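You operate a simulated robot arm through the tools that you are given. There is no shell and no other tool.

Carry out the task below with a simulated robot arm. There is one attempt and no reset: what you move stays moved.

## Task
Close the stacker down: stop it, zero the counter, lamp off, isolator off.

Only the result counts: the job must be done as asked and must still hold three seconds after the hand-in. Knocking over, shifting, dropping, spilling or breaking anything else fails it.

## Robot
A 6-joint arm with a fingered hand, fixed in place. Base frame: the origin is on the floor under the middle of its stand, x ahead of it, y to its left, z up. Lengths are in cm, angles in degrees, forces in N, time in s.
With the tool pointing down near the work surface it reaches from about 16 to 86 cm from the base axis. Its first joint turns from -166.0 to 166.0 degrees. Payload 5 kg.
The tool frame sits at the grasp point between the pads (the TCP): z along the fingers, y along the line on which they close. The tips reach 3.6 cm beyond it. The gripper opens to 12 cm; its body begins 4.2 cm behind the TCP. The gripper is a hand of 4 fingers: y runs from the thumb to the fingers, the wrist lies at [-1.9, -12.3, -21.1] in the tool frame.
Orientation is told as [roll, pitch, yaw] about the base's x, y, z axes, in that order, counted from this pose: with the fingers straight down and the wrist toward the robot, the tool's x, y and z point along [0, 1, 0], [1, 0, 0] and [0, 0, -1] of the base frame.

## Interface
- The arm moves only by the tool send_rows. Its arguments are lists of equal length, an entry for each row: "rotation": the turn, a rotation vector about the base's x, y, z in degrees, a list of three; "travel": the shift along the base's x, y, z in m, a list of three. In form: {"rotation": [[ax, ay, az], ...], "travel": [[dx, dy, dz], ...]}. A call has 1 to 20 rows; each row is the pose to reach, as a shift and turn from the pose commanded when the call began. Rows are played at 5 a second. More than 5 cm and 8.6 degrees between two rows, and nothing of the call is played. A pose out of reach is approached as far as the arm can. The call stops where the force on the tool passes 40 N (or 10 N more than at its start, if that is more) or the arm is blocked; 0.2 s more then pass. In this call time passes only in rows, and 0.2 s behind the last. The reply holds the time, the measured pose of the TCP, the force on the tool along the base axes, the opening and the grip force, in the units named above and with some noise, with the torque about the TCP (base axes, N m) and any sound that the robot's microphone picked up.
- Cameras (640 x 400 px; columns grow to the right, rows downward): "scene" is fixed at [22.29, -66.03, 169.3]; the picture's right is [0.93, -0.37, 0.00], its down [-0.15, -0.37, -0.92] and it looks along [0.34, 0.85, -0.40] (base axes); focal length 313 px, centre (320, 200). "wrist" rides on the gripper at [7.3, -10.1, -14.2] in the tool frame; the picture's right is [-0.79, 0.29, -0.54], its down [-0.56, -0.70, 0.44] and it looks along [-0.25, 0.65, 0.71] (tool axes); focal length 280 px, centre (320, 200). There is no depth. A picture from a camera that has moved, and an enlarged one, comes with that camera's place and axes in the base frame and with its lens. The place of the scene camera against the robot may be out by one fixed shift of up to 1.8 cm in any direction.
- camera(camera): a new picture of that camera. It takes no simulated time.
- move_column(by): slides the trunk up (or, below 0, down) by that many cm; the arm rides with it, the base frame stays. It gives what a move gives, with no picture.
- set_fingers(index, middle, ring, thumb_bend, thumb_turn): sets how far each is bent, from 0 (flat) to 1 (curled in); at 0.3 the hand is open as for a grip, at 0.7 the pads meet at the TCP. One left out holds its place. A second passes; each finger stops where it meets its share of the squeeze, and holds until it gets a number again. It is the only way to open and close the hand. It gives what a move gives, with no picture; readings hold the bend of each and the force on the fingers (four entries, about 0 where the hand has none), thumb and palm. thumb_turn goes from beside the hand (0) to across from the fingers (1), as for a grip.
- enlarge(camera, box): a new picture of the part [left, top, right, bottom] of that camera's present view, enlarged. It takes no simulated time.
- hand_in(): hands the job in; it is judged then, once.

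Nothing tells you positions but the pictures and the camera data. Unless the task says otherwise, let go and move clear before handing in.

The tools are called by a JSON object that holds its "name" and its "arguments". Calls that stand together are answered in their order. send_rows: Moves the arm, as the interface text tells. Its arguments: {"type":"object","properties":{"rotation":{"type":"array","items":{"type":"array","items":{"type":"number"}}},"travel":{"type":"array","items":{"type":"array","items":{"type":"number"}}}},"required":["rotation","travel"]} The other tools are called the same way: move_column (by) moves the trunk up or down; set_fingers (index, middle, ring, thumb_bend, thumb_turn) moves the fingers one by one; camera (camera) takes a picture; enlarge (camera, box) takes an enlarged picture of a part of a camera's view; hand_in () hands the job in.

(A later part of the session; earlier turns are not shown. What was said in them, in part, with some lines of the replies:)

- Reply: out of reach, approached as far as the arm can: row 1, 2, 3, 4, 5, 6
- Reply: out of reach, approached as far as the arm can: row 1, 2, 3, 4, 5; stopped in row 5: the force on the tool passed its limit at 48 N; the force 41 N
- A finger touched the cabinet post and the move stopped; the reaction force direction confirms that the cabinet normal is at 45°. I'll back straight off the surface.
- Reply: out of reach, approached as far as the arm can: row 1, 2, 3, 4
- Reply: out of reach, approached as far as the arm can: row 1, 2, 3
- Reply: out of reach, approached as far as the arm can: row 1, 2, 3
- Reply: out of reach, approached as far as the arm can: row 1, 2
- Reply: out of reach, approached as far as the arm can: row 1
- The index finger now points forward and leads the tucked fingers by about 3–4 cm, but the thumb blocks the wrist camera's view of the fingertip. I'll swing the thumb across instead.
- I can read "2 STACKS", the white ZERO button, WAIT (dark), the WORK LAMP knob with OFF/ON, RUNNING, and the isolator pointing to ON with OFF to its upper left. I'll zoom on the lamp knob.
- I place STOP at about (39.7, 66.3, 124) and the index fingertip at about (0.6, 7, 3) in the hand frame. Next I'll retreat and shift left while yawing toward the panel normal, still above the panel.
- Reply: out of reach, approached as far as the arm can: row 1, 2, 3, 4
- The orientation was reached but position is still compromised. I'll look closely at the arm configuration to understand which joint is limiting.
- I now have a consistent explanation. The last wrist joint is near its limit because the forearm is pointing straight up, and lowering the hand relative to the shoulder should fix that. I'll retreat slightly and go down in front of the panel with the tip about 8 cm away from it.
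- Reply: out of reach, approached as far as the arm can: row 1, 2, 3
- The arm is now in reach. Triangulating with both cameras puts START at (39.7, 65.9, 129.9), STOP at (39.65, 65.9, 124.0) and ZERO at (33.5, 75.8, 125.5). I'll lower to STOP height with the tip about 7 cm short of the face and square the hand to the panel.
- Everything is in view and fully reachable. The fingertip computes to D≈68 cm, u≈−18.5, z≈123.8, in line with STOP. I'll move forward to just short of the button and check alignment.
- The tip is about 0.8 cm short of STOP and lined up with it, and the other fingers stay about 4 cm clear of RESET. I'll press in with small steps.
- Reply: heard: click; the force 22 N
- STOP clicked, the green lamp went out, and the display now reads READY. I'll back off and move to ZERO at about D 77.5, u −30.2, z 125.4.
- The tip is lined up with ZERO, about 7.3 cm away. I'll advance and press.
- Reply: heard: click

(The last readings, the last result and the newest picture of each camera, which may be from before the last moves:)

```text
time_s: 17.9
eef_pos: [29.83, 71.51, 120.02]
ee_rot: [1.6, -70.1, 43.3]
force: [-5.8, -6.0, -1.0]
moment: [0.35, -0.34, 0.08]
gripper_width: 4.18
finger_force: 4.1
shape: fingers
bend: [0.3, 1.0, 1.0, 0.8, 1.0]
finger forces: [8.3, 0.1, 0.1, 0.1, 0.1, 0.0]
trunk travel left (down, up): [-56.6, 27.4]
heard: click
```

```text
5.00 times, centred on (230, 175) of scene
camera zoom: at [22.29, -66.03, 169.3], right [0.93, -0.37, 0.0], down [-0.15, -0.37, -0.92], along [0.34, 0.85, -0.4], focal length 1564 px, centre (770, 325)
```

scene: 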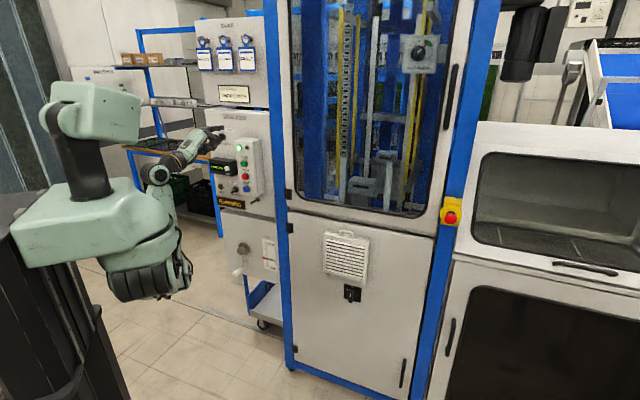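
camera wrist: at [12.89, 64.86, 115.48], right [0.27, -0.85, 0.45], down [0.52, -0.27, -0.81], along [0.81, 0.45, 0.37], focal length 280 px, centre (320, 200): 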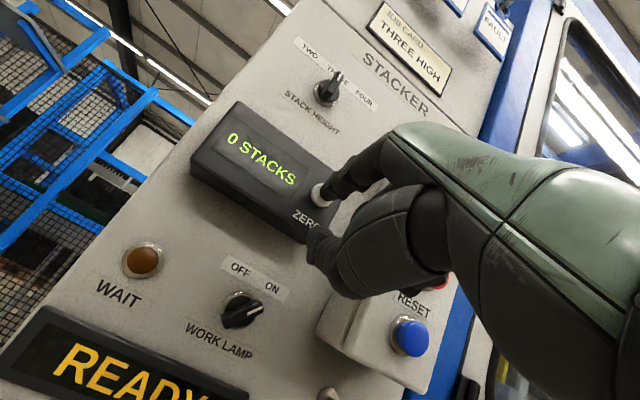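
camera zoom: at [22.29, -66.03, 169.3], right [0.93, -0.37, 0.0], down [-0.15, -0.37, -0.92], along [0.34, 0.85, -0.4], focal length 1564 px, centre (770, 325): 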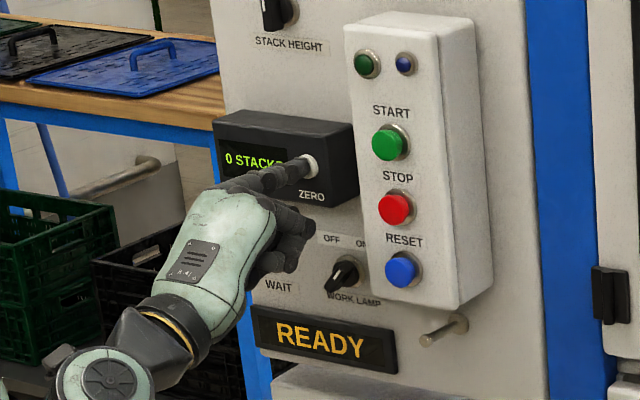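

The counter now reads 0 STACKS. I'll back off and take close views of the lamp knob.

{"name": "send_rows", "arguments": {"rotation": [[0, 0, 0], [0, 0, 0], [0, 0, 0]], "travel": [[-0.02, -0.02, 0], [-0.04, -0.04, 0], [-0.06, -0.06, 0]]}}

{"name": "enlarge", "arguments": {"camera": "wrist", "box": [180, 230, 320, 340]}}

{"name": "enlarge", "arguments": {"camera": "scene", "box": [220, 178, 260, 203]}}

{"name": "camera", "arguments": {"camera": "wrist"}}

```text
time_s: 18.7
eef_pos: [24.03, 65.52, 120.14]
ee_rot: [1.7, -70.0, 43.1]
force: [-0.2, 0.0, -0.4]
moment: [0.01, -0.03, 0.01]
gripper_width: 4.25
finger_force: 0.1
shape: fingers
bend: [0.3, 1.0, 1.0, 0.8, 1.0]
finger forces: [0.0, 0.0, 0.0, 0.1, 0.0, 0.0]
trunk travel left (down, up): [-56.6, 27.4]
```

```text
3.64 times, centred on (250, 285) of wrist
camera zoom: at [7.06, 58.89, 115.48], right [0.27, -0.85, 0.45], down [0.51, -0.27, -0.82], along [0.82, 0.45, 0.37], focal length 1020 px, centre (574, -109)
```

zoom: 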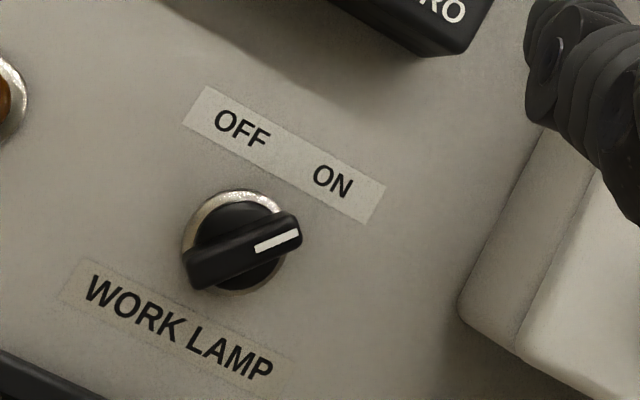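

```text
16.00 times, centred on (240, 190) of scene
camera zoom: at [22.29, -66.03, 169.3], right [0.93, -0.37, 0.0], down [-0.15, -0.37, -0.92], along [0.34, 0.85, -0.4], focal length 5003 px, centre (1600, 352)
```

zoom: 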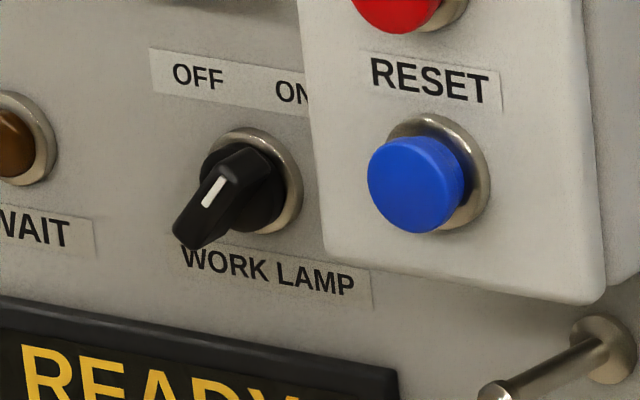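

```text
taken
camera wrist: at [7.06, 58.89, 115.48], right [0.27, -0.85, 0.45], down [0.51, -0.27, -0.82], along [0.82, 0.45, 0.37], focal length 280 px, centre (320, 200)
```

wrist: 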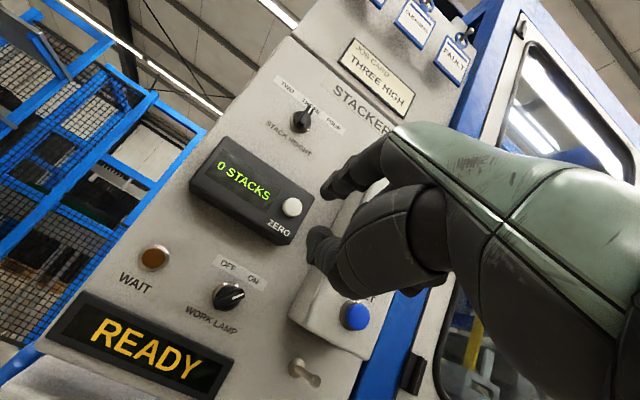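

The knob's bar points to ON at the upper right. I place its centre at u≈−30.6, z≈113.4, with the front at D≈80.2 and the panel at D≈82.6. I'll set the fingertip just left of the bar's tail so it can push down and to the right, which turns the knob counter-clockwise to OFF.

{"name": "send_rows", "arguments": {"rotation": [[0, 0, 0], [0, 0, 0], [0, 0, 0], [0, 0, 0], [0, 0, 0], [0, 0, 0]], "travel": [[-0.006, 0.006, -0.03], [-0.012, 0.012, -0.06], [-0.018, 0.018, -0.09], [-0.0233, 0.0233, -0.118], [-0.0003, 0.0463, -0.118], [0.0227, 0.0693, -0.118]]}}

{"name": "camera", "arguments": {"camera": "wrist"}}

{"name": "enlarge", "arguments": {"camera": "scene", "box": [205, 165, 265, 215]}}

{"name": "enlarge", "arguments": {"camera": "wrist", "box": [250, 130, 410, 250]}}

```text
time_s: 20.1
eef_pos: [26.36, 72.56, 108.1]
ee_rot: [1.6, -70.0, 43.3]
force: [-0.5, 0.4, 0.9]
moment: [0.0, -0.03, 0.02]
gripper_width: 4.23
finger_force: 0.1
shape: fingers
bend: [0.3, 1.0, 1.0, 0.8, 1.0]
finger forces: [0.1, 0.0, 0.0, 0.0, 0.0, 0.0]
trunk travel left (down, up): [-56.6, 27.4]
```

```text
taken
camera wrist: at [9.36, 65.93, 103.47], right [0.27, -0.85, 0.45], down [0.51, -0.27, -0.82], along [0.82, 0.45, 0.37], focal length 280 px, centre (320, 200)
```

wrist: 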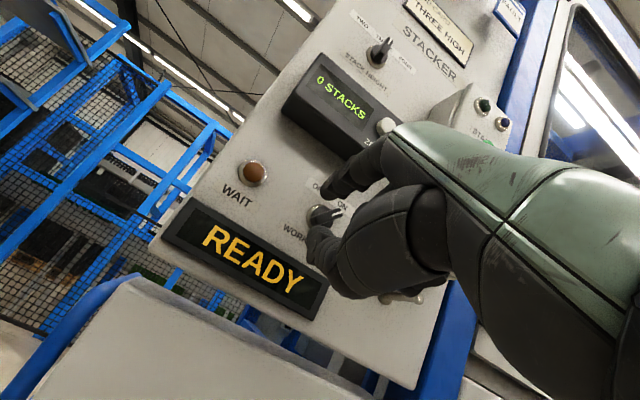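

```text
8.00 times, centred on (235, 190) of scene
camera zoom: at [22.29, -66.03, 169.3], right [0.93, -0.37, 0.0], down [-0.15, -0.37, -0.92], along [0.34, 0.85, -0.4], focal length 2502 px, centre (1000, 280)
```

zoom: 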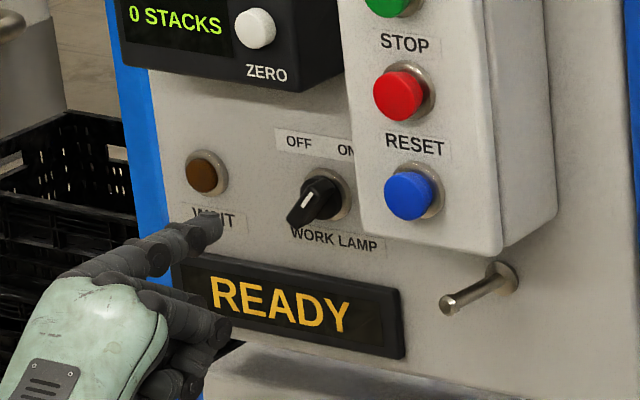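

```text
3.33 times, centred on (330, 190) of wrist
camera zoom: at [9.36, 65.93, 103.47], right [0.27, -0.85, 0.45], down [0.51, -0.27, -0.82], along [0.82, 0.45, 0.37], focal length 935 px, centre (287, 233)
```

zoom: 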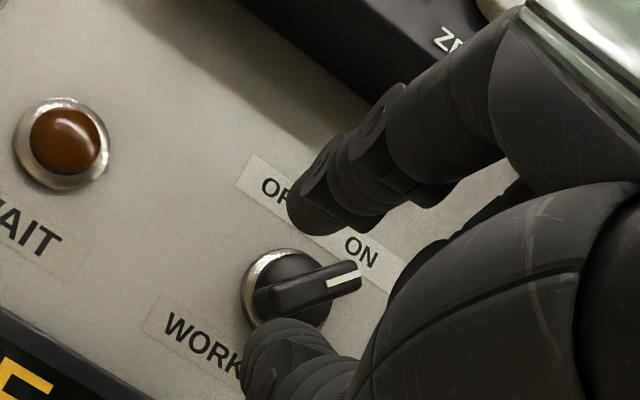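

The fingertip is left of the knob and roughly level with its centre. I'll move forward 5.3 cm so it sits beside the bar without touching the panel, then check.

{"name": "send_rows", "arguments": {"rotation": [[0, 0, 0], [0, 0, 0], [0, 0, 0]], "travel": [[0.0141, 0.0141, 0], [0.0265, 0.0265, 0], [0.0375, 0.0375, 0]]}}

{"name": "enlarge", "arguments": {"camera": "wrist", "box": [250, 130, 410, 250]}}

{"name": "enlarge", "arguments": {"camera": "scene", "box": [220, 178, 260, 203]}}

```text
time_s: 20.9
eef_pos: [30.19, 76.3, 108.2]
ee_rot: [1.8, -70.0, 43.1]
force: [0.4, -0.2, 0.2]
moment: [0.01, 0.02, -0.02]
gripper_width: 4.24
finger_force: 0.1
shape: fingers
bend: [0.3, 1.0, 1.0, 0.8, 1.0]
finger forces: [0.0, 0.0, 0.0, 0.0, 0.0, 0.1]
trunk travel left (down, up): [-56.6, 27.4]
```

```text
3.33 times, centred on (330, 190) of wrist
camera zoom: at [13.12, 69.66, 103.57], right [0.27, -0.85, 0.45], down [0.51, -0.27, -0.82], along [0.82, 0.45, 0.37], focal length 935 px, centre (287, 233)
```

zoom: 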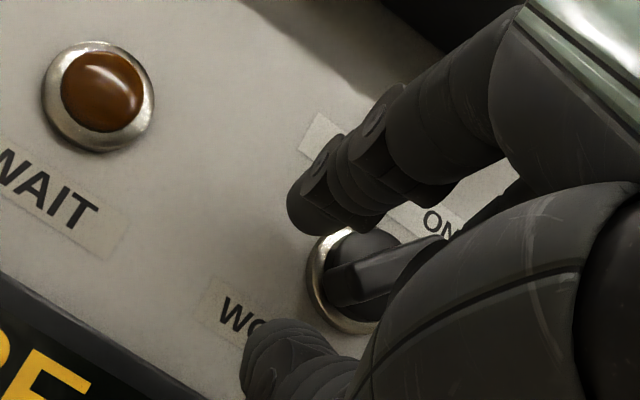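

```text
16.00 times, centred on (240, 190) of scene
camera zoom: at [22.29, -66.03, 169.3], right [0.93, -0.37, 0.0], down [-0.15, -0.37, -0.92], along [0.34, 0.85, -0.4], focal length 5003 px, centre (1600, 352)
```

zoom: 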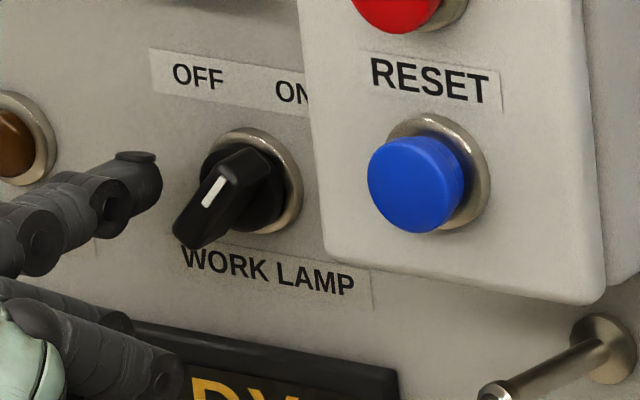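

The tip is beside the knob at bar depth. I'll follow an arc around the knob centre (right, then down, then right), starting with the first half, and check.

{"name": "send_rows", "arguments": {"rotation": [[0, 0, 0], [0, 0, 0], [0, 0, 0], [0, 0, 0]], "travel": [[0.0042, -0.0042, -0.0005], [0.006, -0.006, -0.003], [0.0071, -0.0071, -0.008], [0.0088, -0.0088, -0.013]]}}

{"name": "enlarge", "arguments": {"camera": "wrist", "box": [250, 130, 410, 250]}}

{"name": "enlarge", "arguments": {"camera": "scene", "box": [220, 178, 260, 203]}}

```text
time_s: 21.9
eef_pos: [30.99, 75.42, 107.03]
ee_rot: [1.9, -70.0, 43.2]
force: [-0.7, 0.4, 1.2]
moment: [0.05, -0.11, 0.04]
gripper_width: 4.48
finger_force: 0.6
shape: fingers
bend: [0.29, 1.0, 1.0, 0.8, 1.0]
finger forces: [1.6, 0.1, 0.0, 0.1, 0.0, 0.1]
trunk travel left (down, up): [-56.6, 27.4]
```

```text
3.33 times, centred on (330, 190) of wrist
camera zoom: at [13.96, 68.76, 102.35], right [0.27, -0.85, 0.45], down [0.51, -0.27, -0.82], along [0.81, 0.45, 0.37], focal length 935 px, centre (287, 233)
```

zoom: 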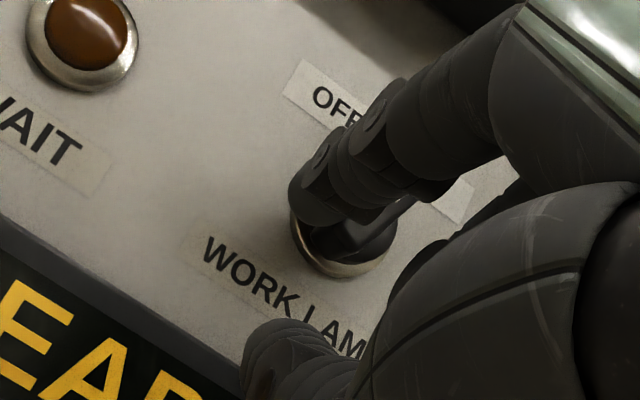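

```text
16.00 times, centred on (240, 190) of scene
camera zoom: at [22.29, -66.03, 169.3], right [0.93, -0.37, 0.0], down [-0.15, -0.37, -0.92], along [0.34, 0.85, -0.4], focal length 5003 px, centre (1600, 352)
```

zoom: 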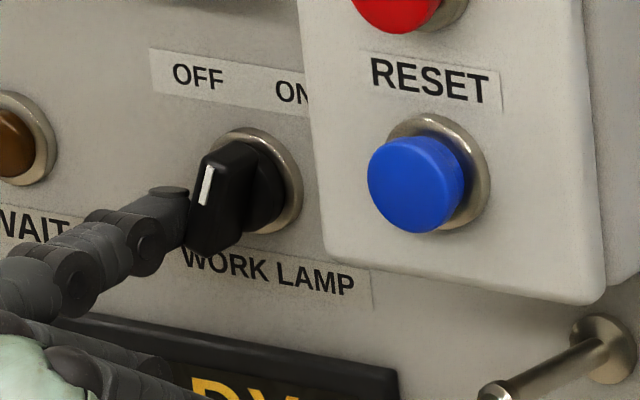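

The bar is turning, with the pointer now near vertical and only a small force. I'll continue along the arc.

{"name": "send_rows", "arguments": {"rotation": [[0, 0, 0], [0, 0, 0], [0, 0, 0], [0, 0, 0]], "travel": [[0.0018, -0.0018, -0.0035], [0.0042, -0.0042, -0.006], [0.0074, -0.0074, -0.0075], [0.01025, -0.01025, -0.008]]}}

{"name": "enlarge", "arguments": {"camera": "wrist", "box": [250, 130, 410, 250]}}

{"name": "enlarge", "arguments": {"camera": "scene", "box": [220, 178, 260, 203]}}

```text
time_s: 22.9
eef_pos: [31.89, 74.42, 106.15]
ee_rot: [1.6, -70.0, 43.2]
force: [-0.8, 0.8, -0.8]
moment: [-0.13, -0.1, 0.12]
gripper_width: 4.16
finger_force: 1.2
shape: fingers
bend: [0.31, 1.0, 1.0, 0.8, 1.0]
finger forces: [2.2, 0.1, 0.0, 0.0, 0.0, 0.0]
trunk travel left (down, up): [-56.6, 27.4]
```

```text
3.33 times, centred on (330, 190) of wrist
camera zoom: at [14.95, 67.76, 101.52], right [0.27, -0.85, 0.45], down [0.51, -0.27, -0.81], along [0.81, 0.45, 0.37], focal length 935 px, centre (287, 233)
```

zoom: 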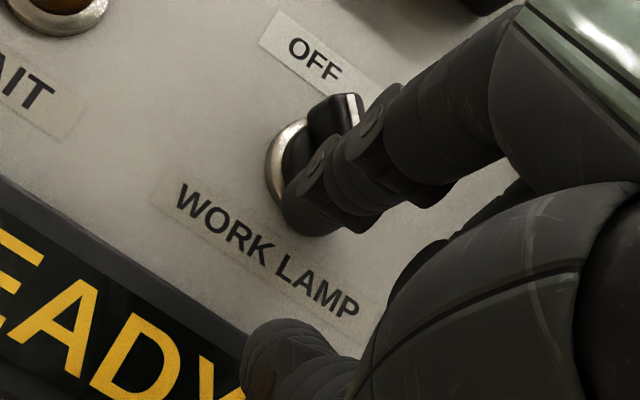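

```text
16.00 times, centred on (240, 190) of scene
camera zoom: at [22.29, -66.03, 169.3], right [0.93, -0.37, 0.0], down [-0.15, -0.37, -0.92], along [0.34, 0.85, -0.4], focal length 5003 px, centre (1600, 352)
```

zoom: 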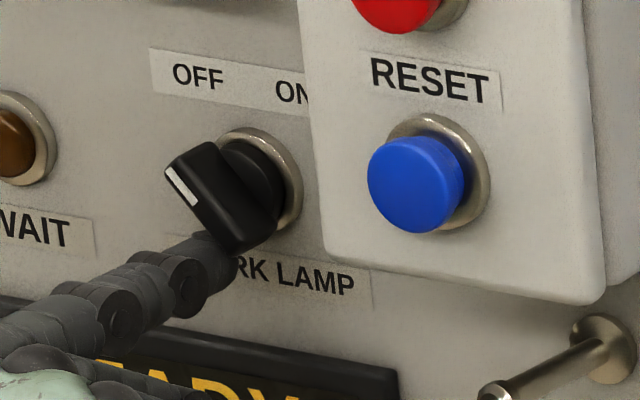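

The pointer is now about 40° left, near OFF, with no click heard yet. I'll push slightly further until it meets its stop.

{"name": "send_rows", "arguments": {"rotation": [[0, 0, 0], [0, 0, 0], [0, 0, 0]], "travel": [[0.0015, -0.0015, 0.0], [0.003, -0.003, 0.001], [0.0045, -0.0045, 0.002]]}}

{"name": "enlarge", "arguments": {"camera": "wrist", "box": [250, 130, 410, 250]}}

{"name": "enlarge", "arguments": {"camera": "scene", "box": [220, 178, 260, 203]}}

{"name": "camera", "arguments": {"camera": "scene"}}

```text
time_s: 23.7
eef_pos: [32.32, 74.05, 106.28]
ee_rot: [1.4, -70.0, 43.6]
force: [-5.8, 3.9, -2.8]
moment: [-0.39, -0.21, 0.29]
gripper_width: 3.94
finger_force: 3.3
shape: fingers
bend: [0.32, 1.0, 1.0, 0.8, 1.0]
finger forces: [6.8, 0.1, 0.1, 0.0, 0.0, 0.1]
trunk travel left (down, up): [-56.6, 27.4]
```

```text
3.33 times, centred on (330, 190) of wrist
camera zoom: at [15.32, 67.35, 101.62], right [0.27, -0.85, 0.45], down [0.51, -0.27, -0.81], along [0.81, 0.45, 0.37], focal length 935 px, centre (287, 233)
```

zoom: 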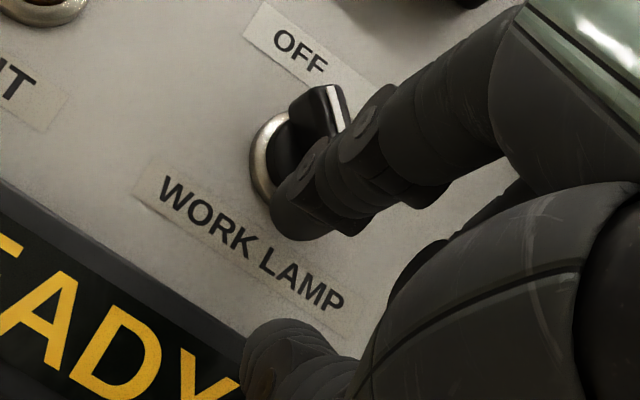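

```text
16.00 times, centred on (240, 190) of scene
camera zoom: at [22.29, -66.03, 169.3], right [0.93, -0.37, 0.0], down [-0.15, -0.37, -0.92], along [0.34, 0.85, -0.4], focal length 5003 px, centre (1600, 352)
```

zoom: 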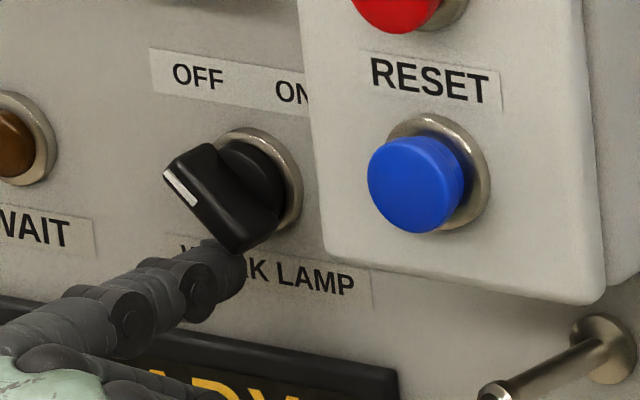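

```text
taken
```

scene: 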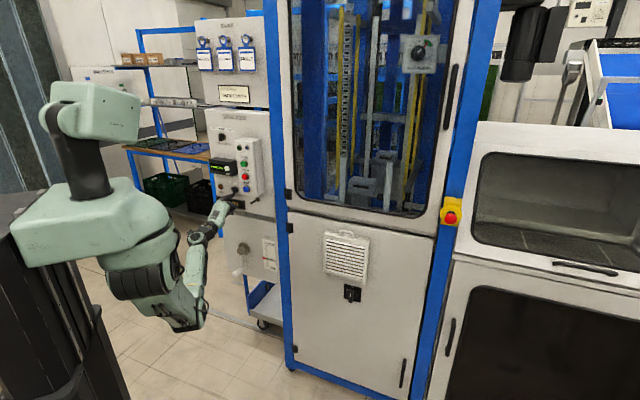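

Force rose to about 7 N with little further rotation, so it's near its stop. I'll give one more small push to confirm, then release down and left and back off.

{"name": "send_rows", "arguments": {"rotation": [[0, 0, 0], [0, 0, 0]], "travel": [[0.001, -0.001, 0.001], [0.002, -0.002, 0.002]]}}

{"name": "enlarge", "arguments": {"camera": "scene", "box": [220, 178, 260, 203]}}

```text
time_s: 24.3
eef_pos: [32.62, 73.81, 106.39]
ee_rot: [1.4, -69.9, 43.6]
force: [-7.7, 4.8, -6.1]
moment: [-0.49, -0.32, 0.45]
gripper_width: 3.72
finger_force: 4.4
shape: fingers
bend: [0.34, 1.0, 1.0, 0.8, 1.0]
finger forces: [10.6, 0.1, 0.0, 0.1, 0.0, 0.0]
trunk travel left (down, up): [-56.6, 27.4]
```

```text
16.00 times, centred on (240, 190) of scene
camera zoom: at [22.29, -66.03, 169.3], right [0.93, -0.37, 0.0], down [-0.15, -0.37, -0.92], along [0.34, 0.85, -0.4], focal length 5003 px, centre (1600, 352)
```

zoom: 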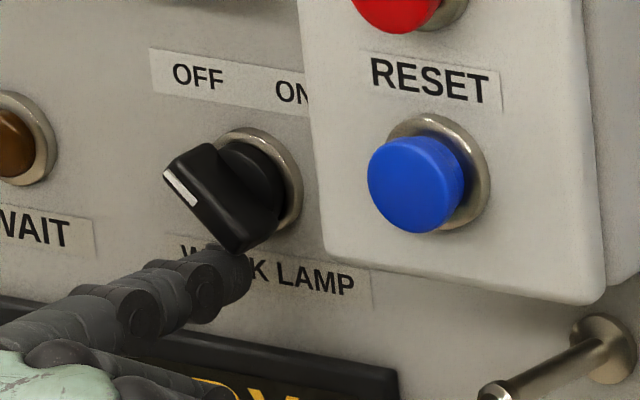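

The knob is at its OFF stop. I'll release down and left, then retreat.

{"name": "send_rows", "arguments": {"rotation": [[0, 0, 0], [0, 0, 0], [0, 0, 0], [0, 0, 0], [0, 0, 0]], "travel": [[-0.0064, 0.0064, -0.004], [-0.016, -0.004, -0.004], [-0.036, -0.024, -0.004], [-0.056, -0.044, -0.004], [-0.076, -0.064, -0.004]]}}

{"name": "enlarge", "arguments": {"camera": "scene", "box": [205, 135, 275, 215]}}

{"name": "camera", "arguments": {"camera": "wrist"}}

{"name": "enlarge", "arguments": {"camera": "scene", "box": [220, 178, 260, 203]}}

```text
time_s: 25.5
eef_pos: [25.04, 67.24, 106.34]
ee_rot: [1.8, -69.9, 43.1]
force: [-0.4, -0.2, 0.6]
moment: [0.0, -0.01, 0.01]
gripper_width: 4.22
finger_force: 0.1
shape: fingers
bend: [0.3, 1.0, 1.0, 0.8, 1.0]
finger forces: [0.1, 0.0, 0.0, 0.0, 0.0, 0.0]
trunk travel left (down, up): [-56.6, 27.4]
```

```text
5.00 times, centred on (240, 175) of scene
camera zoom: at [22.29, -66.03, 169.3], right [0.93, -0.37, 0.0], down [-0.15, -0.37, -0.92], along [0.34, 0.85, -0.4], focal length 1564 px, centre (720, 325)
```

zoom: 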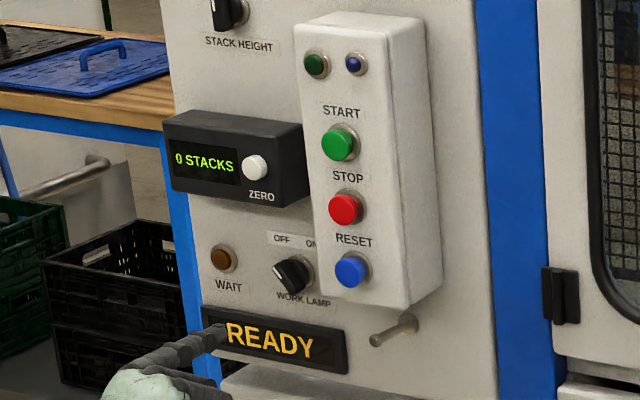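

```text
taken
camera wrist: at [7.98, 60.59, 101.66], right [0.27, -0.85, 0.45], down [0.51, -0.27, -0.82], along [0.81, 0.45, 0.37], focal length 280 px, centre (320, 200)
```

wrist: 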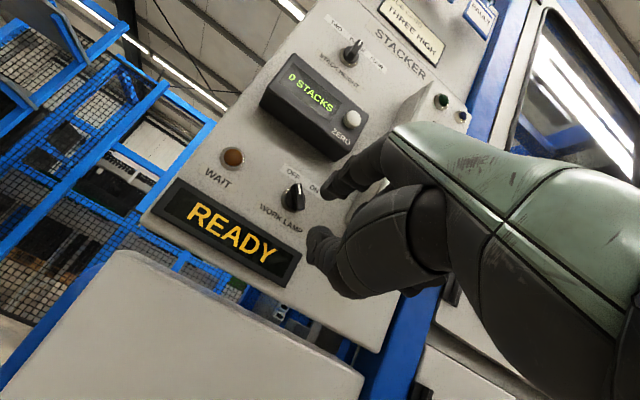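

```text
16.00 times, centred on (240, 190) of scene
camera zoom: at [22.29, -66.03, 169.3], right [0.93, -0.37, 0.0], down [-0.15, -0.37, -0.92], along [0.34, 0.85, -0.4], focal length 5003 px, centre (1600, 352)
```

zoom: 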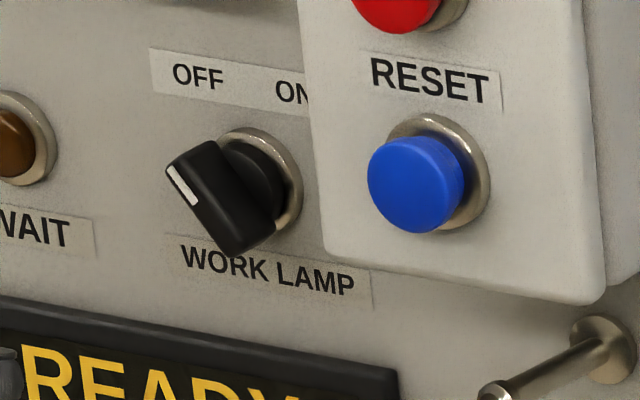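

The lamp knob stays at OFF, the counter shows 0 and the panel reads READY. Now for the isolator on the lower door (around u≈+28, z≈66). I'll retreat and travel down and right, keeping clear of the crank and the vent.

{"name": "send_rows", "arguments": {"rotation": [[0, 0, 0], [0, 0, 0], [0, 0, 0], [0, 0, 0], [0, 0, 0], [0, 0, 0], [0, 0, 0], [0, 0, 0], [0, 0, 0]], "travel": [[-0.0155, -0.0355, -0.0115], [-0.031, -0.071, -0.023], [-0.0193, -0.0923, -0.053], [-0.0077, -0.1137, -0.083], [0.004, -0.135, -0.113], [0.018, -0.149, -0.1455], [0.0323, -0.1633, -0.178], [0.0464, -0.1775, -0.2105], [0.0606, -0.1916, -0.243]]}}

{"name": "camera", "arguments": {"camera": "scene"}}

{"name": "camera", "arguments": {"camera": "wrist"}}

```text
time_s: 27.5
eef_pos: [31.16, 48.03, 81.78]
ee_rot: [1.8, -70.0, 43.2]
force: [1.4, 0.4, -1.0]
moment: [0.01, -0.01, -0.02]
gripper_width: 4.22
finger_force: 0.0
shape: fingers
bend: [0.3, 1.0, 1.0, 0.8, 1.0]
finger forces: [0.0, 0.0, 0.0, 0.1, 0.0, 0.0]
trunk travel left (down, up): [-56.6, 27.4]
```

```text
taken
```

scene: 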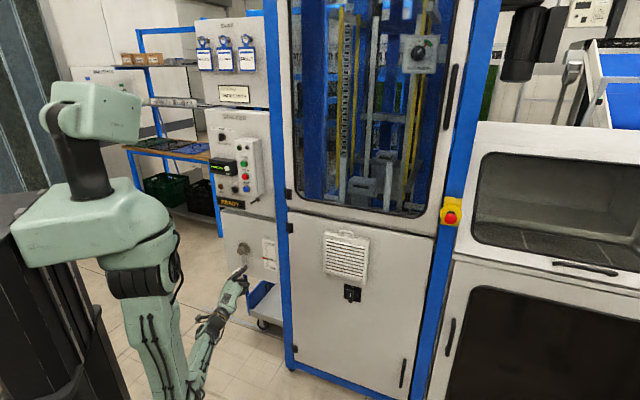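

```text
taken
camera wrist: at [14.15, 41.37, 77.16], right [0.27, -0.85, 0.45], down [0.51, -0.27, -0.82], along [0.82, 0.45, 0.37], focal length 280 px, centre (320, 200)
```

wrist: 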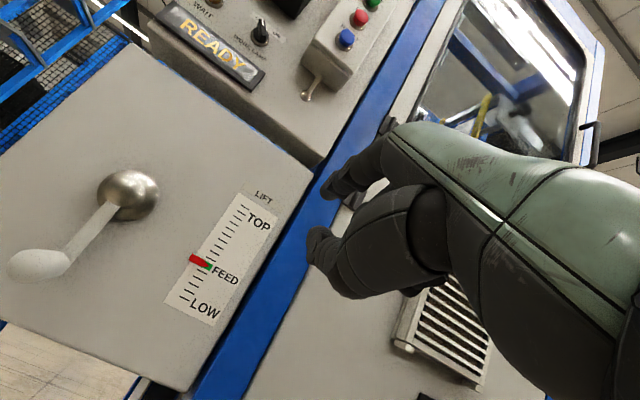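

The path is clear. I'll continue across to the right in front of the door, keeping the tip about 10 cm off it.

{"name": "send_rows", "arguments": {"rotation": [[0, 0, 0], [0, 0, 0], [0, 0, 0], [0, 0, 0], [0, 0, 0], [0, 0, 0], [0, 0, 0], [0, 0, 0], [0, 0, 0]], "travel": [[0.0424, -0.0071, -0.012], [0.0848, -0.0141, -0.024], [0.1273, -0.0212, -0.036], [0.1626, -0.0495, -0.048], [0.1944, -0.0813, -0.06], [0.2262, -0.1131, -0.072], [0.2581, -0.1449, -0.084], [0.2828, -0.1838, -0.096], [0.3076, -0.2227, -0.108]]}}

{"name": "camera", "arguments": {"camera": "scene"}}

{"name": "camera", "arguments": {"camera": "wrist"}}

```text
time_s: 29.5
eef_pos: [61.95, 25.72, 70.82]
ee_rot: [1.8, -69.9, 43.0]
force: [0.5, 0.2, -0.1]
moment: [0.02, 0.01, 0.02]
gripper_width: 4.24
finger_force: 0.1
shape: fingers
bend: [0.3, 1.0, 1.0, 0.8, 1.0]
finger forces: [0.0, 0.1, 0.0, 0.0, 0.0, 0.1]
trunk travel left (down, up): [-56.6, 27.4]
```

```text
taken
```

scene: 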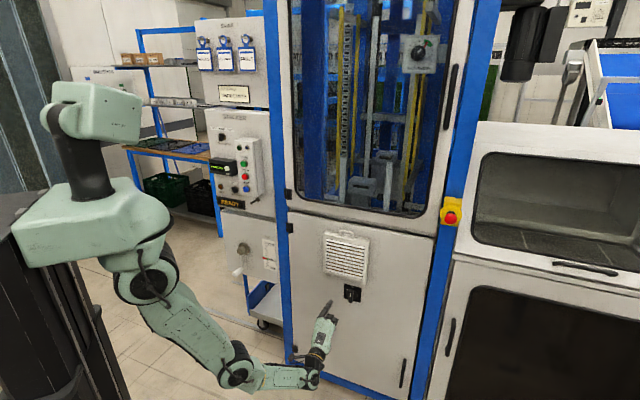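

```text
taken
camera wrist: at [44.98, 19.12, 66.32], right [0.27, -0.85, 0.45], down [0.51, -0.27, -0.82], along [0.82, 0.45, 0.37], focal length 280 px, centre (320, 200)
```

wrist: 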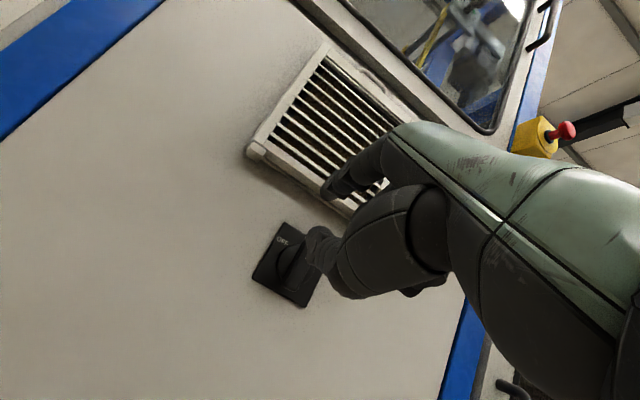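

The hand is in front of the door and the isolator plate is visible to both cameras. I'll zoom in to locate it.

{"name": "enlarge", "arguments": {"camera": "wrist", "box": [230, 200, 350, 320]}}

{"name": "enlarge", "arguments": {"camera": "scene", "box": [310, 270, 390, 330]}}

```text
3.33 times, centred on (290, 260) of wrist
camera zoom: at [44.98, 19.12, 66.32], right [0.27, -0.85, 0.45], down [0.51, -0.27, -0.82], along [0.82, 0.45, 0.37], focal length 935 px, centre (420, 0)
```

zoom: 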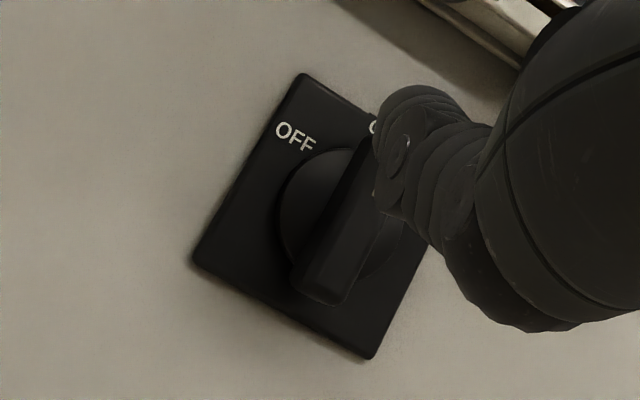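

```text
6.67 times, centred on (350, 300) of scene
camera zoom: at [22.29, -66.03, 169.3], right [0.93, -0.37, 0.0], down [-0.15, -0.37, -0.92], along [0.34, 0.85, -0.4], focal length 2085 px, centre (120, -467)
```

zoom: 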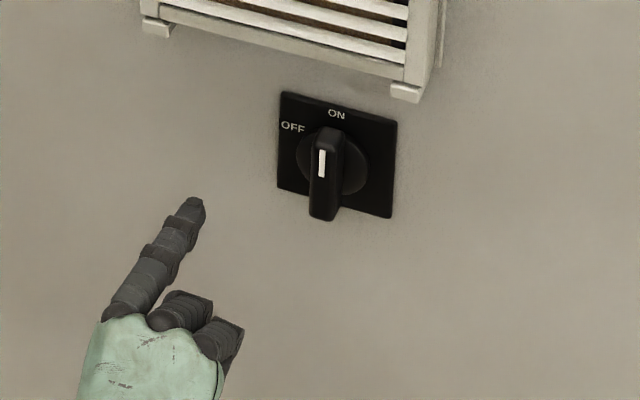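

The isolator plate spans u≈26–34.5 and z≈67.4–75.9, with the handle axis near (u 30.3, z 71.6) and the handle front at D≈79. That's at the edge of reach at the current trunk height, so I'll lower the trunk 20 cm first.

{"name": "move_column", "arguments": {"by": -20}}

{"name": "camera", "arguments": {"camera": "scene"}}

```text
time_s: 31.7
eef_pos: [61.97, 25.86, 50.95]
ee_rot: [1.7, -70.1, 43.2]
force: [-0.9, 0.4, 0.6]
moment: [0.0, 0.01, 0.02]
gripper_width: 4.24
finger_force: 0.0
shape: fingers
bend: [0.3, 1.0, 1.0, 0.8, 1.0]
finger forces: [0.1, 0.0, 0.1, 0.0, 0.0, 0.1]
trunk travel left (down, up): [-36.6, 47.4]
```

```text
taken
```

scene: 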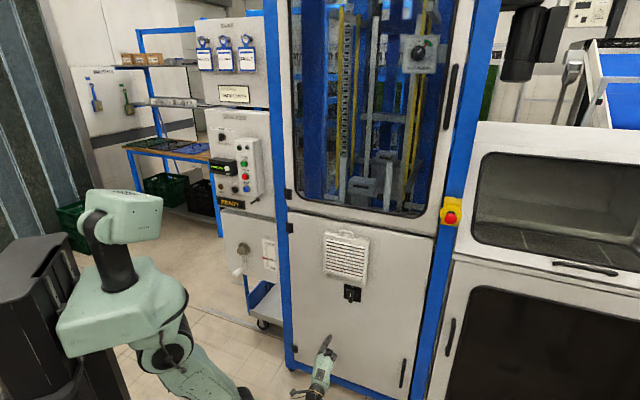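

The trunk is down. I'll raise the hand back to the height of the handle's lower half and bring the tip to about 5 cm in front of the handle, left of it.

{"name": "send_rows", "arguments": {"rotation": [[0, 0, 0], [0, 0, 0], [0, 0, 0], [0, 0, 0], [0, 0, 0], [0, 0, 0]], "travel": [[0.0046, -0.0046, 0.032], [0.0092, -0.0092, 0.064], [0.0138, -0.0138, 0.096], [0.0184, -0.0184, 0.1275], [0.039, 0.0021, 0.1275], [0.0594, 0.0226, 0.1275]]}}

{"name": "camera", "arguments": {"camera": "wrist"}}

{"name": "enlarge", "arguments": {"camera": "wrist", "box": [250, 110, 410, 250]}}

{"name": "enlarge", "arguments": {"camera": "scene", "box": [310, 270, 390, 330]}}

```text
time_s: 33.1
eef_pos: [67.93, 28.26, 63.89]
ee_rot: [1.7, -70.0, 43.2]
force: [-0.1, 0.4, 0.6]
moment: [-0.02, 0.01, 0.0]
gripper_width: 4.25
finger_force: 0.0
shape: fingers
bend: [0.3, 1.0, 1.0, 0.8, 1.0]
finger forces: [0.0, 0.0, 0.0, 0.0, 0.1, 0.0]
trunk travel left (down, up): [-36.6, 47.4]
```

```text
taken
camera wrist: at [50.87, 21.54, 59.14], right [0.27, -0.85, 0.45], down [0.51, -0.27, -0.82], along [0.82, 0.45, 0.37], focal length 280 px, centre (320, 200)
```

wrist: 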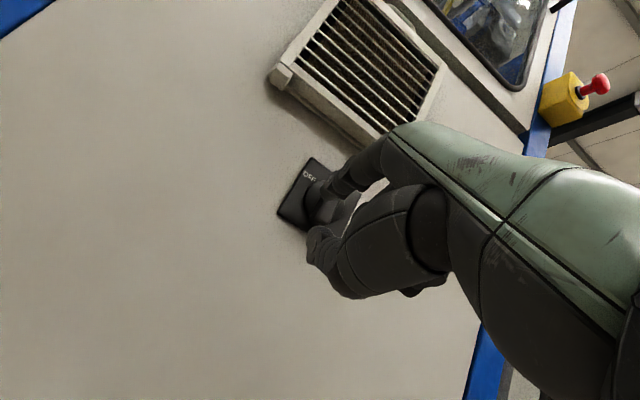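

```text
2.86 times, centred on (330, 180) of wrist
camera zoom: at [50.87, 21.54, 59.14], right [0.27, -0.85, 0.45], down [0.51, -0.27, -0.82], along [0.82, 0.45, 0.37], focal length 801 px, centre (291, 257)
```

zoom: 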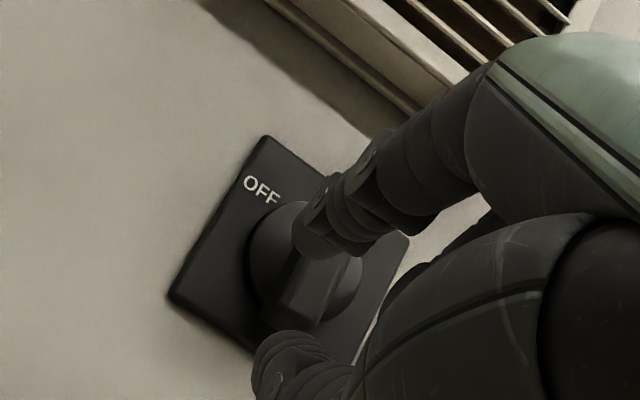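

```text
6.67 times, centred on (350, 300) of scene
camera zoom: at [22.29, -66.03, 169.3], right [0.93, -0.37, 0.0], down [-0.15, -0.37, -0.92], along [0.34, 0.85, -0.4], focal length 2085 px, centre (120, -467)
```

zoom: 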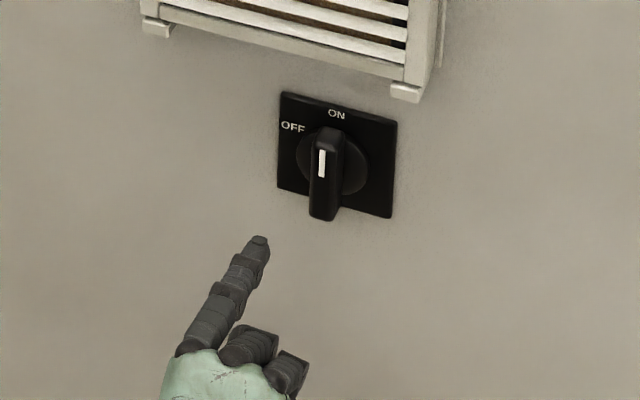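

Both views agree on the plate at D≈82.3. The fingertip (u≈27.5, z≈69.4) will pass left of the handle's lower half, so I'll move forward 6.3 cm beside it.

{"name": "send_rows", "arguments": {"rotation": [[0, 0, 0], [0, 0, 0], [0, 0, 0], [0, 0, 0]], "travel": [[0.0141, 0.0141, 0], [0.0255, 0.0255, 0], [0.0354, 0.0354, 0], [0.0445, 0.0445, 0]]}}

{"name": "enlarge", "arguments": {"camera": "wrist", "box": [250, 110, 410, 250]}}

{"name": "enlarge", "arguments": {"camera": "scene", "box": [325, 270, 385, 315]}}

```text
time_s: 34.1
eef_pos: [72.38, 32.53, 63.72]
ee_rot: [1.7, -69.8, 43.2]
force: [0.6, 0.6, -0.2]
moment: [0.0, -0.03, 0.01]
gripper_width: 4.23
finger_force: 0.0
shape: fingers
bend: [0.3, 1.0, 1.0, 0.8, 1.0]
finger forces: [0.1, 0.0, 0.0, 0.0, 0.0, 0.2]
trunk travel left (down, up): [-36.6, 47.4]
```

```text
2.86 times, centred on (330, 180) of wrist
camera zoom: at [55.3, 25.9, 59.11], right [0.27, -0.85, 0.45], down [0.51, -0.27, -0.82], along [0.82, 0.45, 0.37], focal length 801 px, centre (291, 257)
```

zoom: 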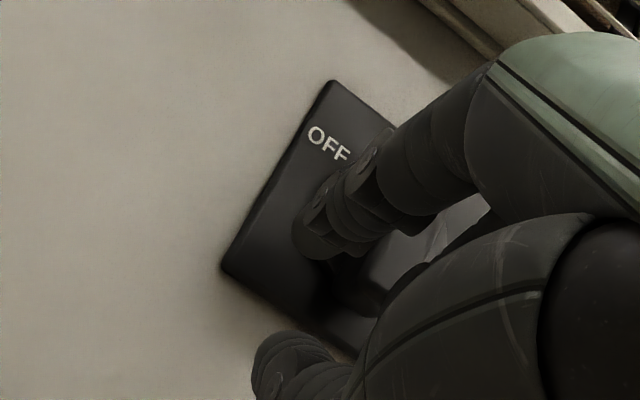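

```text
8.89 times, centred on (355, 292) of scene
camera zoom: at [22.29, -66.03, 169.3], right [0.93, -0.37, 0.0], down [-0.15, -0.37, -0.92], along [0.34, 0.85, -0.4], focal length 2780 px, centre (9, -622)
```

zoom: 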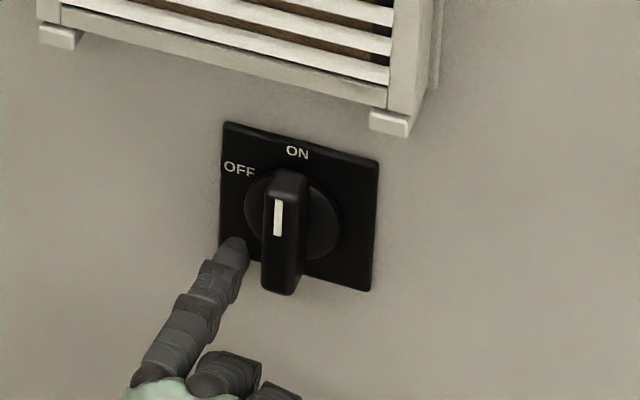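

The tip sits just left of the handle's lower end. I'll push right along an arc about the handle axis to swing the pointer left toward OFF.

{"name": "send_rows", "arguments": {"rotation": [[0, 0, 0], [0, 0, 0], [0, 0, 0], [0, 0, 0]], "travel": [[0.0042, -0.0042, -0.0005], [0.0081, -0.0081, -0.001], [0.012, -0.012, -0.0035], [0.0159, -0.0159, -0.0055]]}}

{"name": "enlarge", "arguments": {"camera": "scene", "box": [325, 270, 385, 315]}}

{"name": "enlarge", "arguments": {"camera": "wrist", "box": [250, 110, 410, 250]}}

```text
time_s: 35.1
eef_pos: [74.03, 30.86, 63.15]
ee_rot: [1.9, -69.9, 43.0]
force: [-1.7, 2.6, -1.7]
moment: [-0.17, -0.14, 0.15]
gripper_width: 4.21
finger_force: 1.3
shape: fingers
bend: [0.3, 1.0, 1.0, 0.8, 1.0]
finger forces: [3.2, 0.1, 0.0, 0.0, 0.0, 0.0]
trunk travel left (down, up): [-36.6, 47.4]
```

```text
8.89 times, centred on (355, 292) of scene
camera zoom: at [22.29, -66.03, 169.3], right [0.93, -0.37, 0.0], down [-0.15, -0.37, -0.92], along [0.34, 0.85, -0.4], focal length 2780 px, centre (9, -622)
```

zoom: 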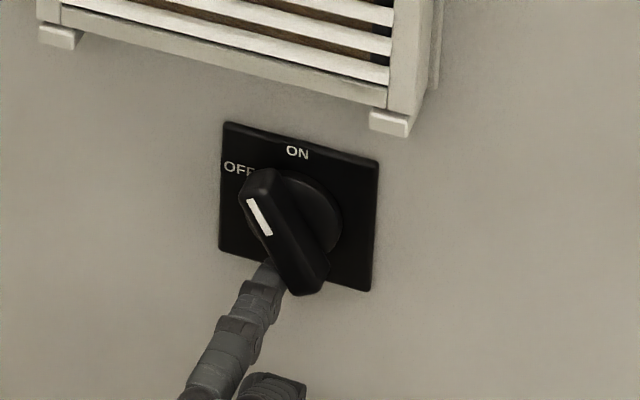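

```text
2.86 times, centred on (330, 180) of wrist
camera zoom: at [56.97, 24.28, 58.56], right [0.27, -0.85, 0.45], down [0.51, -0.27, -0.82], along [0.82, 0.45, 0.37], focal length 801 px, centre (291, 257)
```

zoom: 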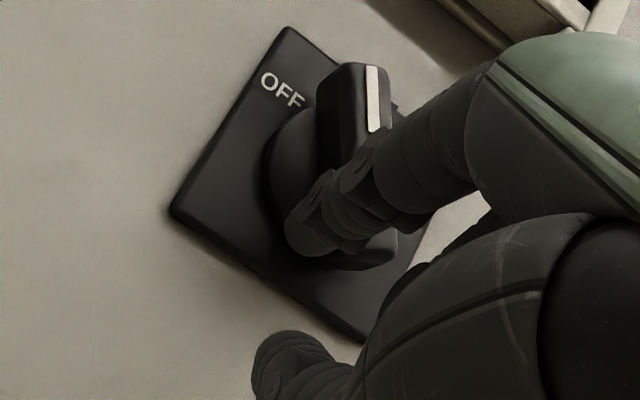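

The handle has turned roughly 30° with little force. Continuing the arc.

{"name": "send_rows", "arguments": {"rotation": [[0, 0, 0], [0, 0, 0], [0, 0, 0]], "travel": [[0.0042, -0.0042, -0.0005], [0.0083, -0.0083, 0.0], [0.0124, -0.0124, 0.0015]]}}

{"name": "enlarge", "arguments": {"camera": "scene", "box": [325, 270, 385, 315]}}

{"name": "enlarge", "arguments": {"camera": "wrist", "box": [250, 110, 410, 250]}}

```text
time_s: 35.9
eef_pos: [75.31, 29.7, 63.39]
ee_rot: [1.7, -70.0, 43.1]
force: [0.0, 0.7, -0.1]
moment: [0.0, 0.0, -0.02]
gripper_width: 4.24
finger_force: 0.0
shape: fingers
bend: [0.3, 1.0, 1.0, 0.8, 1.0]
finger forces: [0.0, 0.0, 0.0, 0.1, 0.1, 0.0]
trunk travel left (down, up): [-36.6, 47.4]
```

```text
8.89 times, centred on (355, 292) of scene
camera zoom: at [22.29, -66.03, 169.3], right [0.93, -0.37, 0.0], down [-0.15, -0.37, -0.92], along [0.34, 0.85, -0.4], focal length 2780 px, centre (9, -622)
```

zoom: 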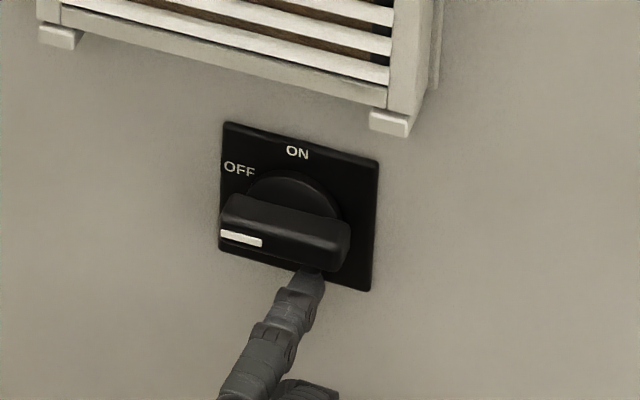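

```text
2.86 times, centred on (330, 180) of wrist
camera zoom: at [58.17, 23.05, 58.72], right [0.27, -0.85, 0.45], down [0.51, -0.27, -0.82], along [0.82, 0.45, 0.37], focal length 801 px, centre (291, 257)
```

zoom: 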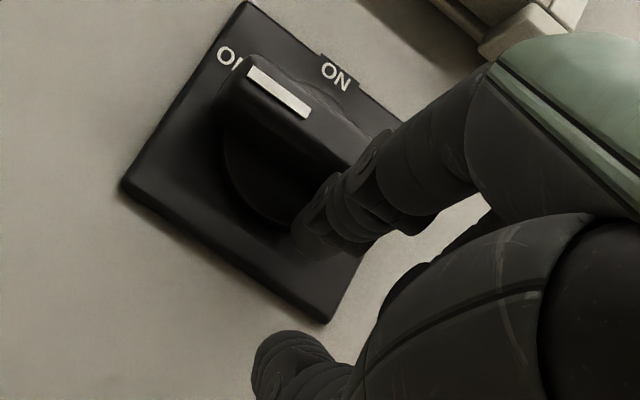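

The handle has snapped to horizontal, at OFF, with no residual force. I'll ease down slightly, back away and check everything.

{"name": "send_rows", "arguments": {"rotation": [[0, 0, 0], [0, 0, 0], [0, 0, 0], [0, 0, 0], [0, 0, 0], [0, 0, 0]], "travel": [[0, 0, -0.006], [-0.0141, -0.0141, -0.008], [-0.0354, -0.0354, -0.008], [-0.0636, -0.0636, -0.008], [-0.092, -0.092, -0.008], [-0.12, -0.12, -0.008]]}}

{"name": "camera", "arguments": {"camera": "scene"}}

{"name": "enlarge", "arguments": {"camera": "scene", "box": [205, 135, 275, 215]}}

{"name": "enlarge", "arguments": {"camera": "scene", "box": [325, 270, 385, 315]}}

```text
time_s: 37.3
eef_pos: [63.02, 17.66, 62.85]
ee_rot: [1.6, -70.0, 43.3]
force: [-0.3, -0.6, 0.2]
moment: [-0.02, 0.03, -0.01]
gripper_width: 4.23
finger_force: 0.0
shape: fingers
bend: [0.3, 1.0, 1.0, 0.8, 1.0]
finger forces: [0.1, 0.0, 0.0, 0.0, 0.1, 0.0]
trunk travel left (down, up): [-36.6, 47.4]
```

```text
taken
```

scene: 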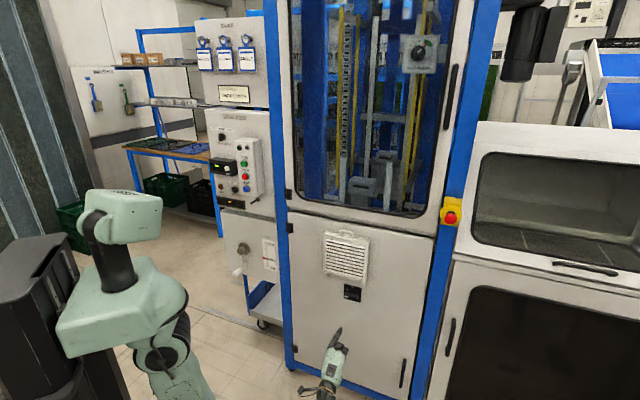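

```text
5.00 times, centred on (240, 175) of scene
camera zoom: at [22.29, -66.03, 169.3], right [0.93, -0.37, 0.0], down [-0.15, -0.37, -0.92], along [0.34, 0.85, -0.4], focal length 1564 px, centre (720, 325)
```

zoom: 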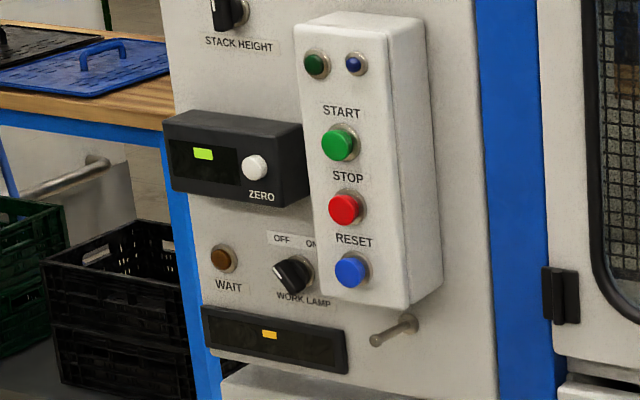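

```text
8.89 times, centred on (355, 292) of scene
camera zoom: at [22.29, -66.03, 169.3], right [0.93, -0.37, 0.0], down [-0.15, -0.37, -0.92], along [0.34, 0.85, -0.4], focal length 2780 px, centre (9, -622)
```

zoom: 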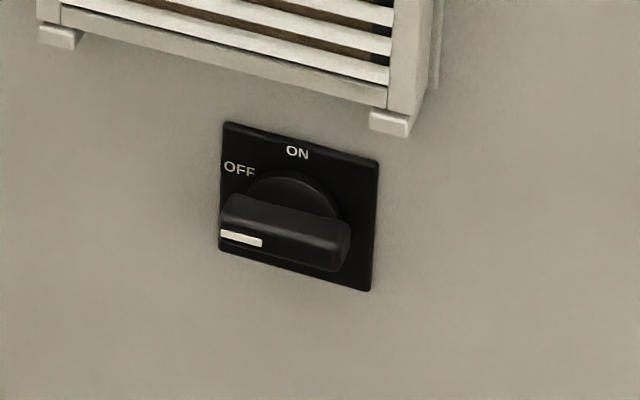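

The isolator is at OFF and the displays have changed to a small mark instead of text. I'll zoom to confirm they're blank and check the knob, the signs and the rest of the cabinet.

{"name": "enlarge", "arguments": {"camera": "scene", "box": [205, 155, 265, 215]}}

{"name": "enlarge", "arguments": {"camera": "scene", "box": [180, 20, 300, 140]}}

{"name": "enlarge", "arguments": {"camera": "scene", "box": [200, 200, 300, 300]}}

{"name": "enlarge", "arguments": {"camera": "scene", "box": [285, 0, 480, 215]}}

```text
6.67 times, centred on (235, 185) of scene
camera zoom: at [22.29, -66.03, 169.3], right [0.93, -0.37, 0.0], down [-0.15, -0.37, -0.92], along [0.34, 0.85, -0.4], focal length 2085 px, centre (887, 300)
```

zoom: 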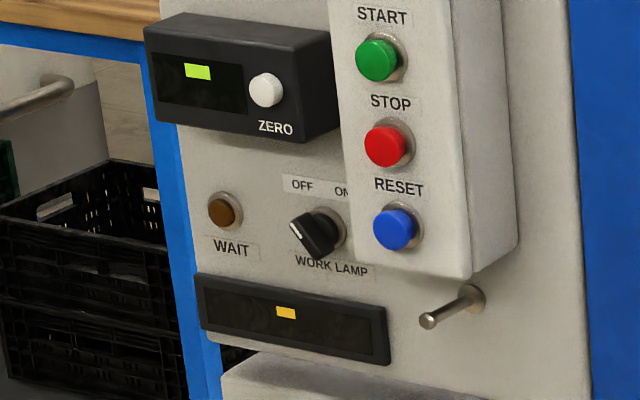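

```text
3.33 times, centred on (240, 80) of scene
camera zoom: at [22.29, -66.03, 169.3], right [0.93, -0.37, 0.0], down [-0.15, -0.37, -0.92], along [0.34, 0.85, -0.4], focal length 1042 px, centre (587, 600)
```

zoom: 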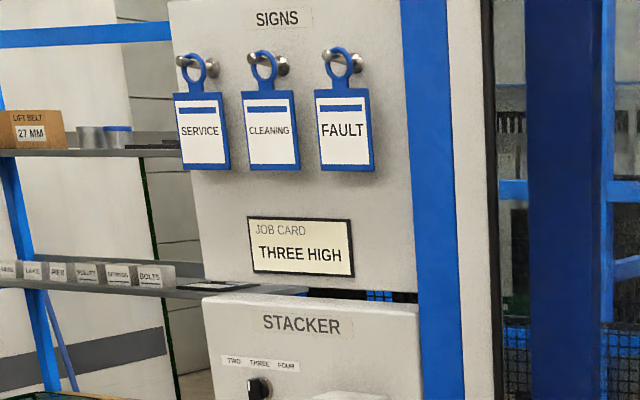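

```text
4.00 times, centred on (250, 250) of scene
camera zoom: at [22.29, -66.03, 169.3], right [0.93, -0.37, 0.0], down [-0.15, -0.37, -0.92], along [0.34, 0.85, -0.4], focal length 1251 px, centre (600, 0)
```

zoom: 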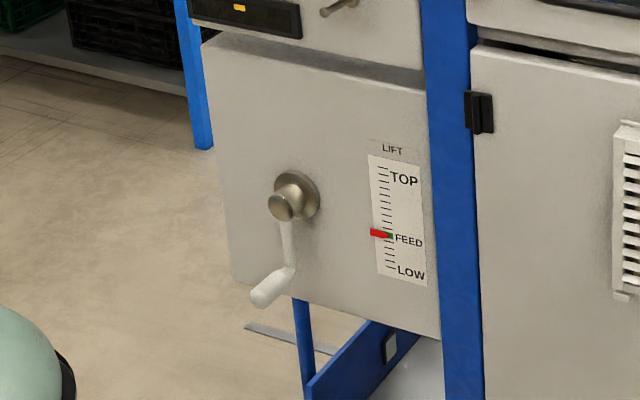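

```text
1.86 times, centred on (382, 108) of scene
camera zoom: at [22.29, -66.03, 169.3], right [0.93, -0.37, 0.0], down [-0.15, -0.37, -0.92], along [0.34, 0.85, -0.4], focal length 582 px, centre (204, 372)
```

zoom: 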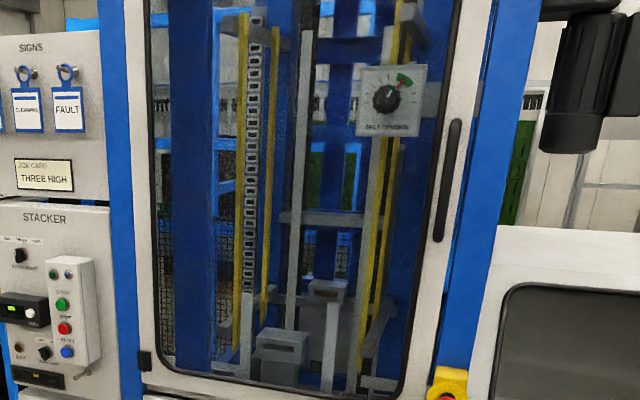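

Everything asked for is done and nothing else looks disturbed. The stacker is stopped, the counter read zero before power-off, the lamp knob is at OFF and the isolator is at OFF with both displays dead. The hand is clear, so I'm handing in.

{"name": "hand_in", "arguments": {}}

```text
The job is handed in.
```

The stacker is closed down, and I've handed the job in:

- **Stopped:** I pressed STOP. It clicked, the green lamp went out and the display changed from RUNNING to READY.
- **Counter:** I pressed ZERO, and it went from "2 STACKS" to "0 STACKS". The display lost its text once the isolator was off.
- **Work lamp:** I turned the knob counter-clockwise to its OFF stop. I couldn't see the lamp itself, so I'm relying on the knob position.
- **Isolator:** I turned it from ON to OFF, where it snapped into place. Both displays then lost their text.

Early on, a finger bumped the cabinet's blue post at about 48 N while I was working out the arm's reach, and it stayed in light contact until I curled the fingers clear. In the final pictures, the signs, lift setting and stack-height knob looked unchanged. The hand was clear of the machine when I handed in.
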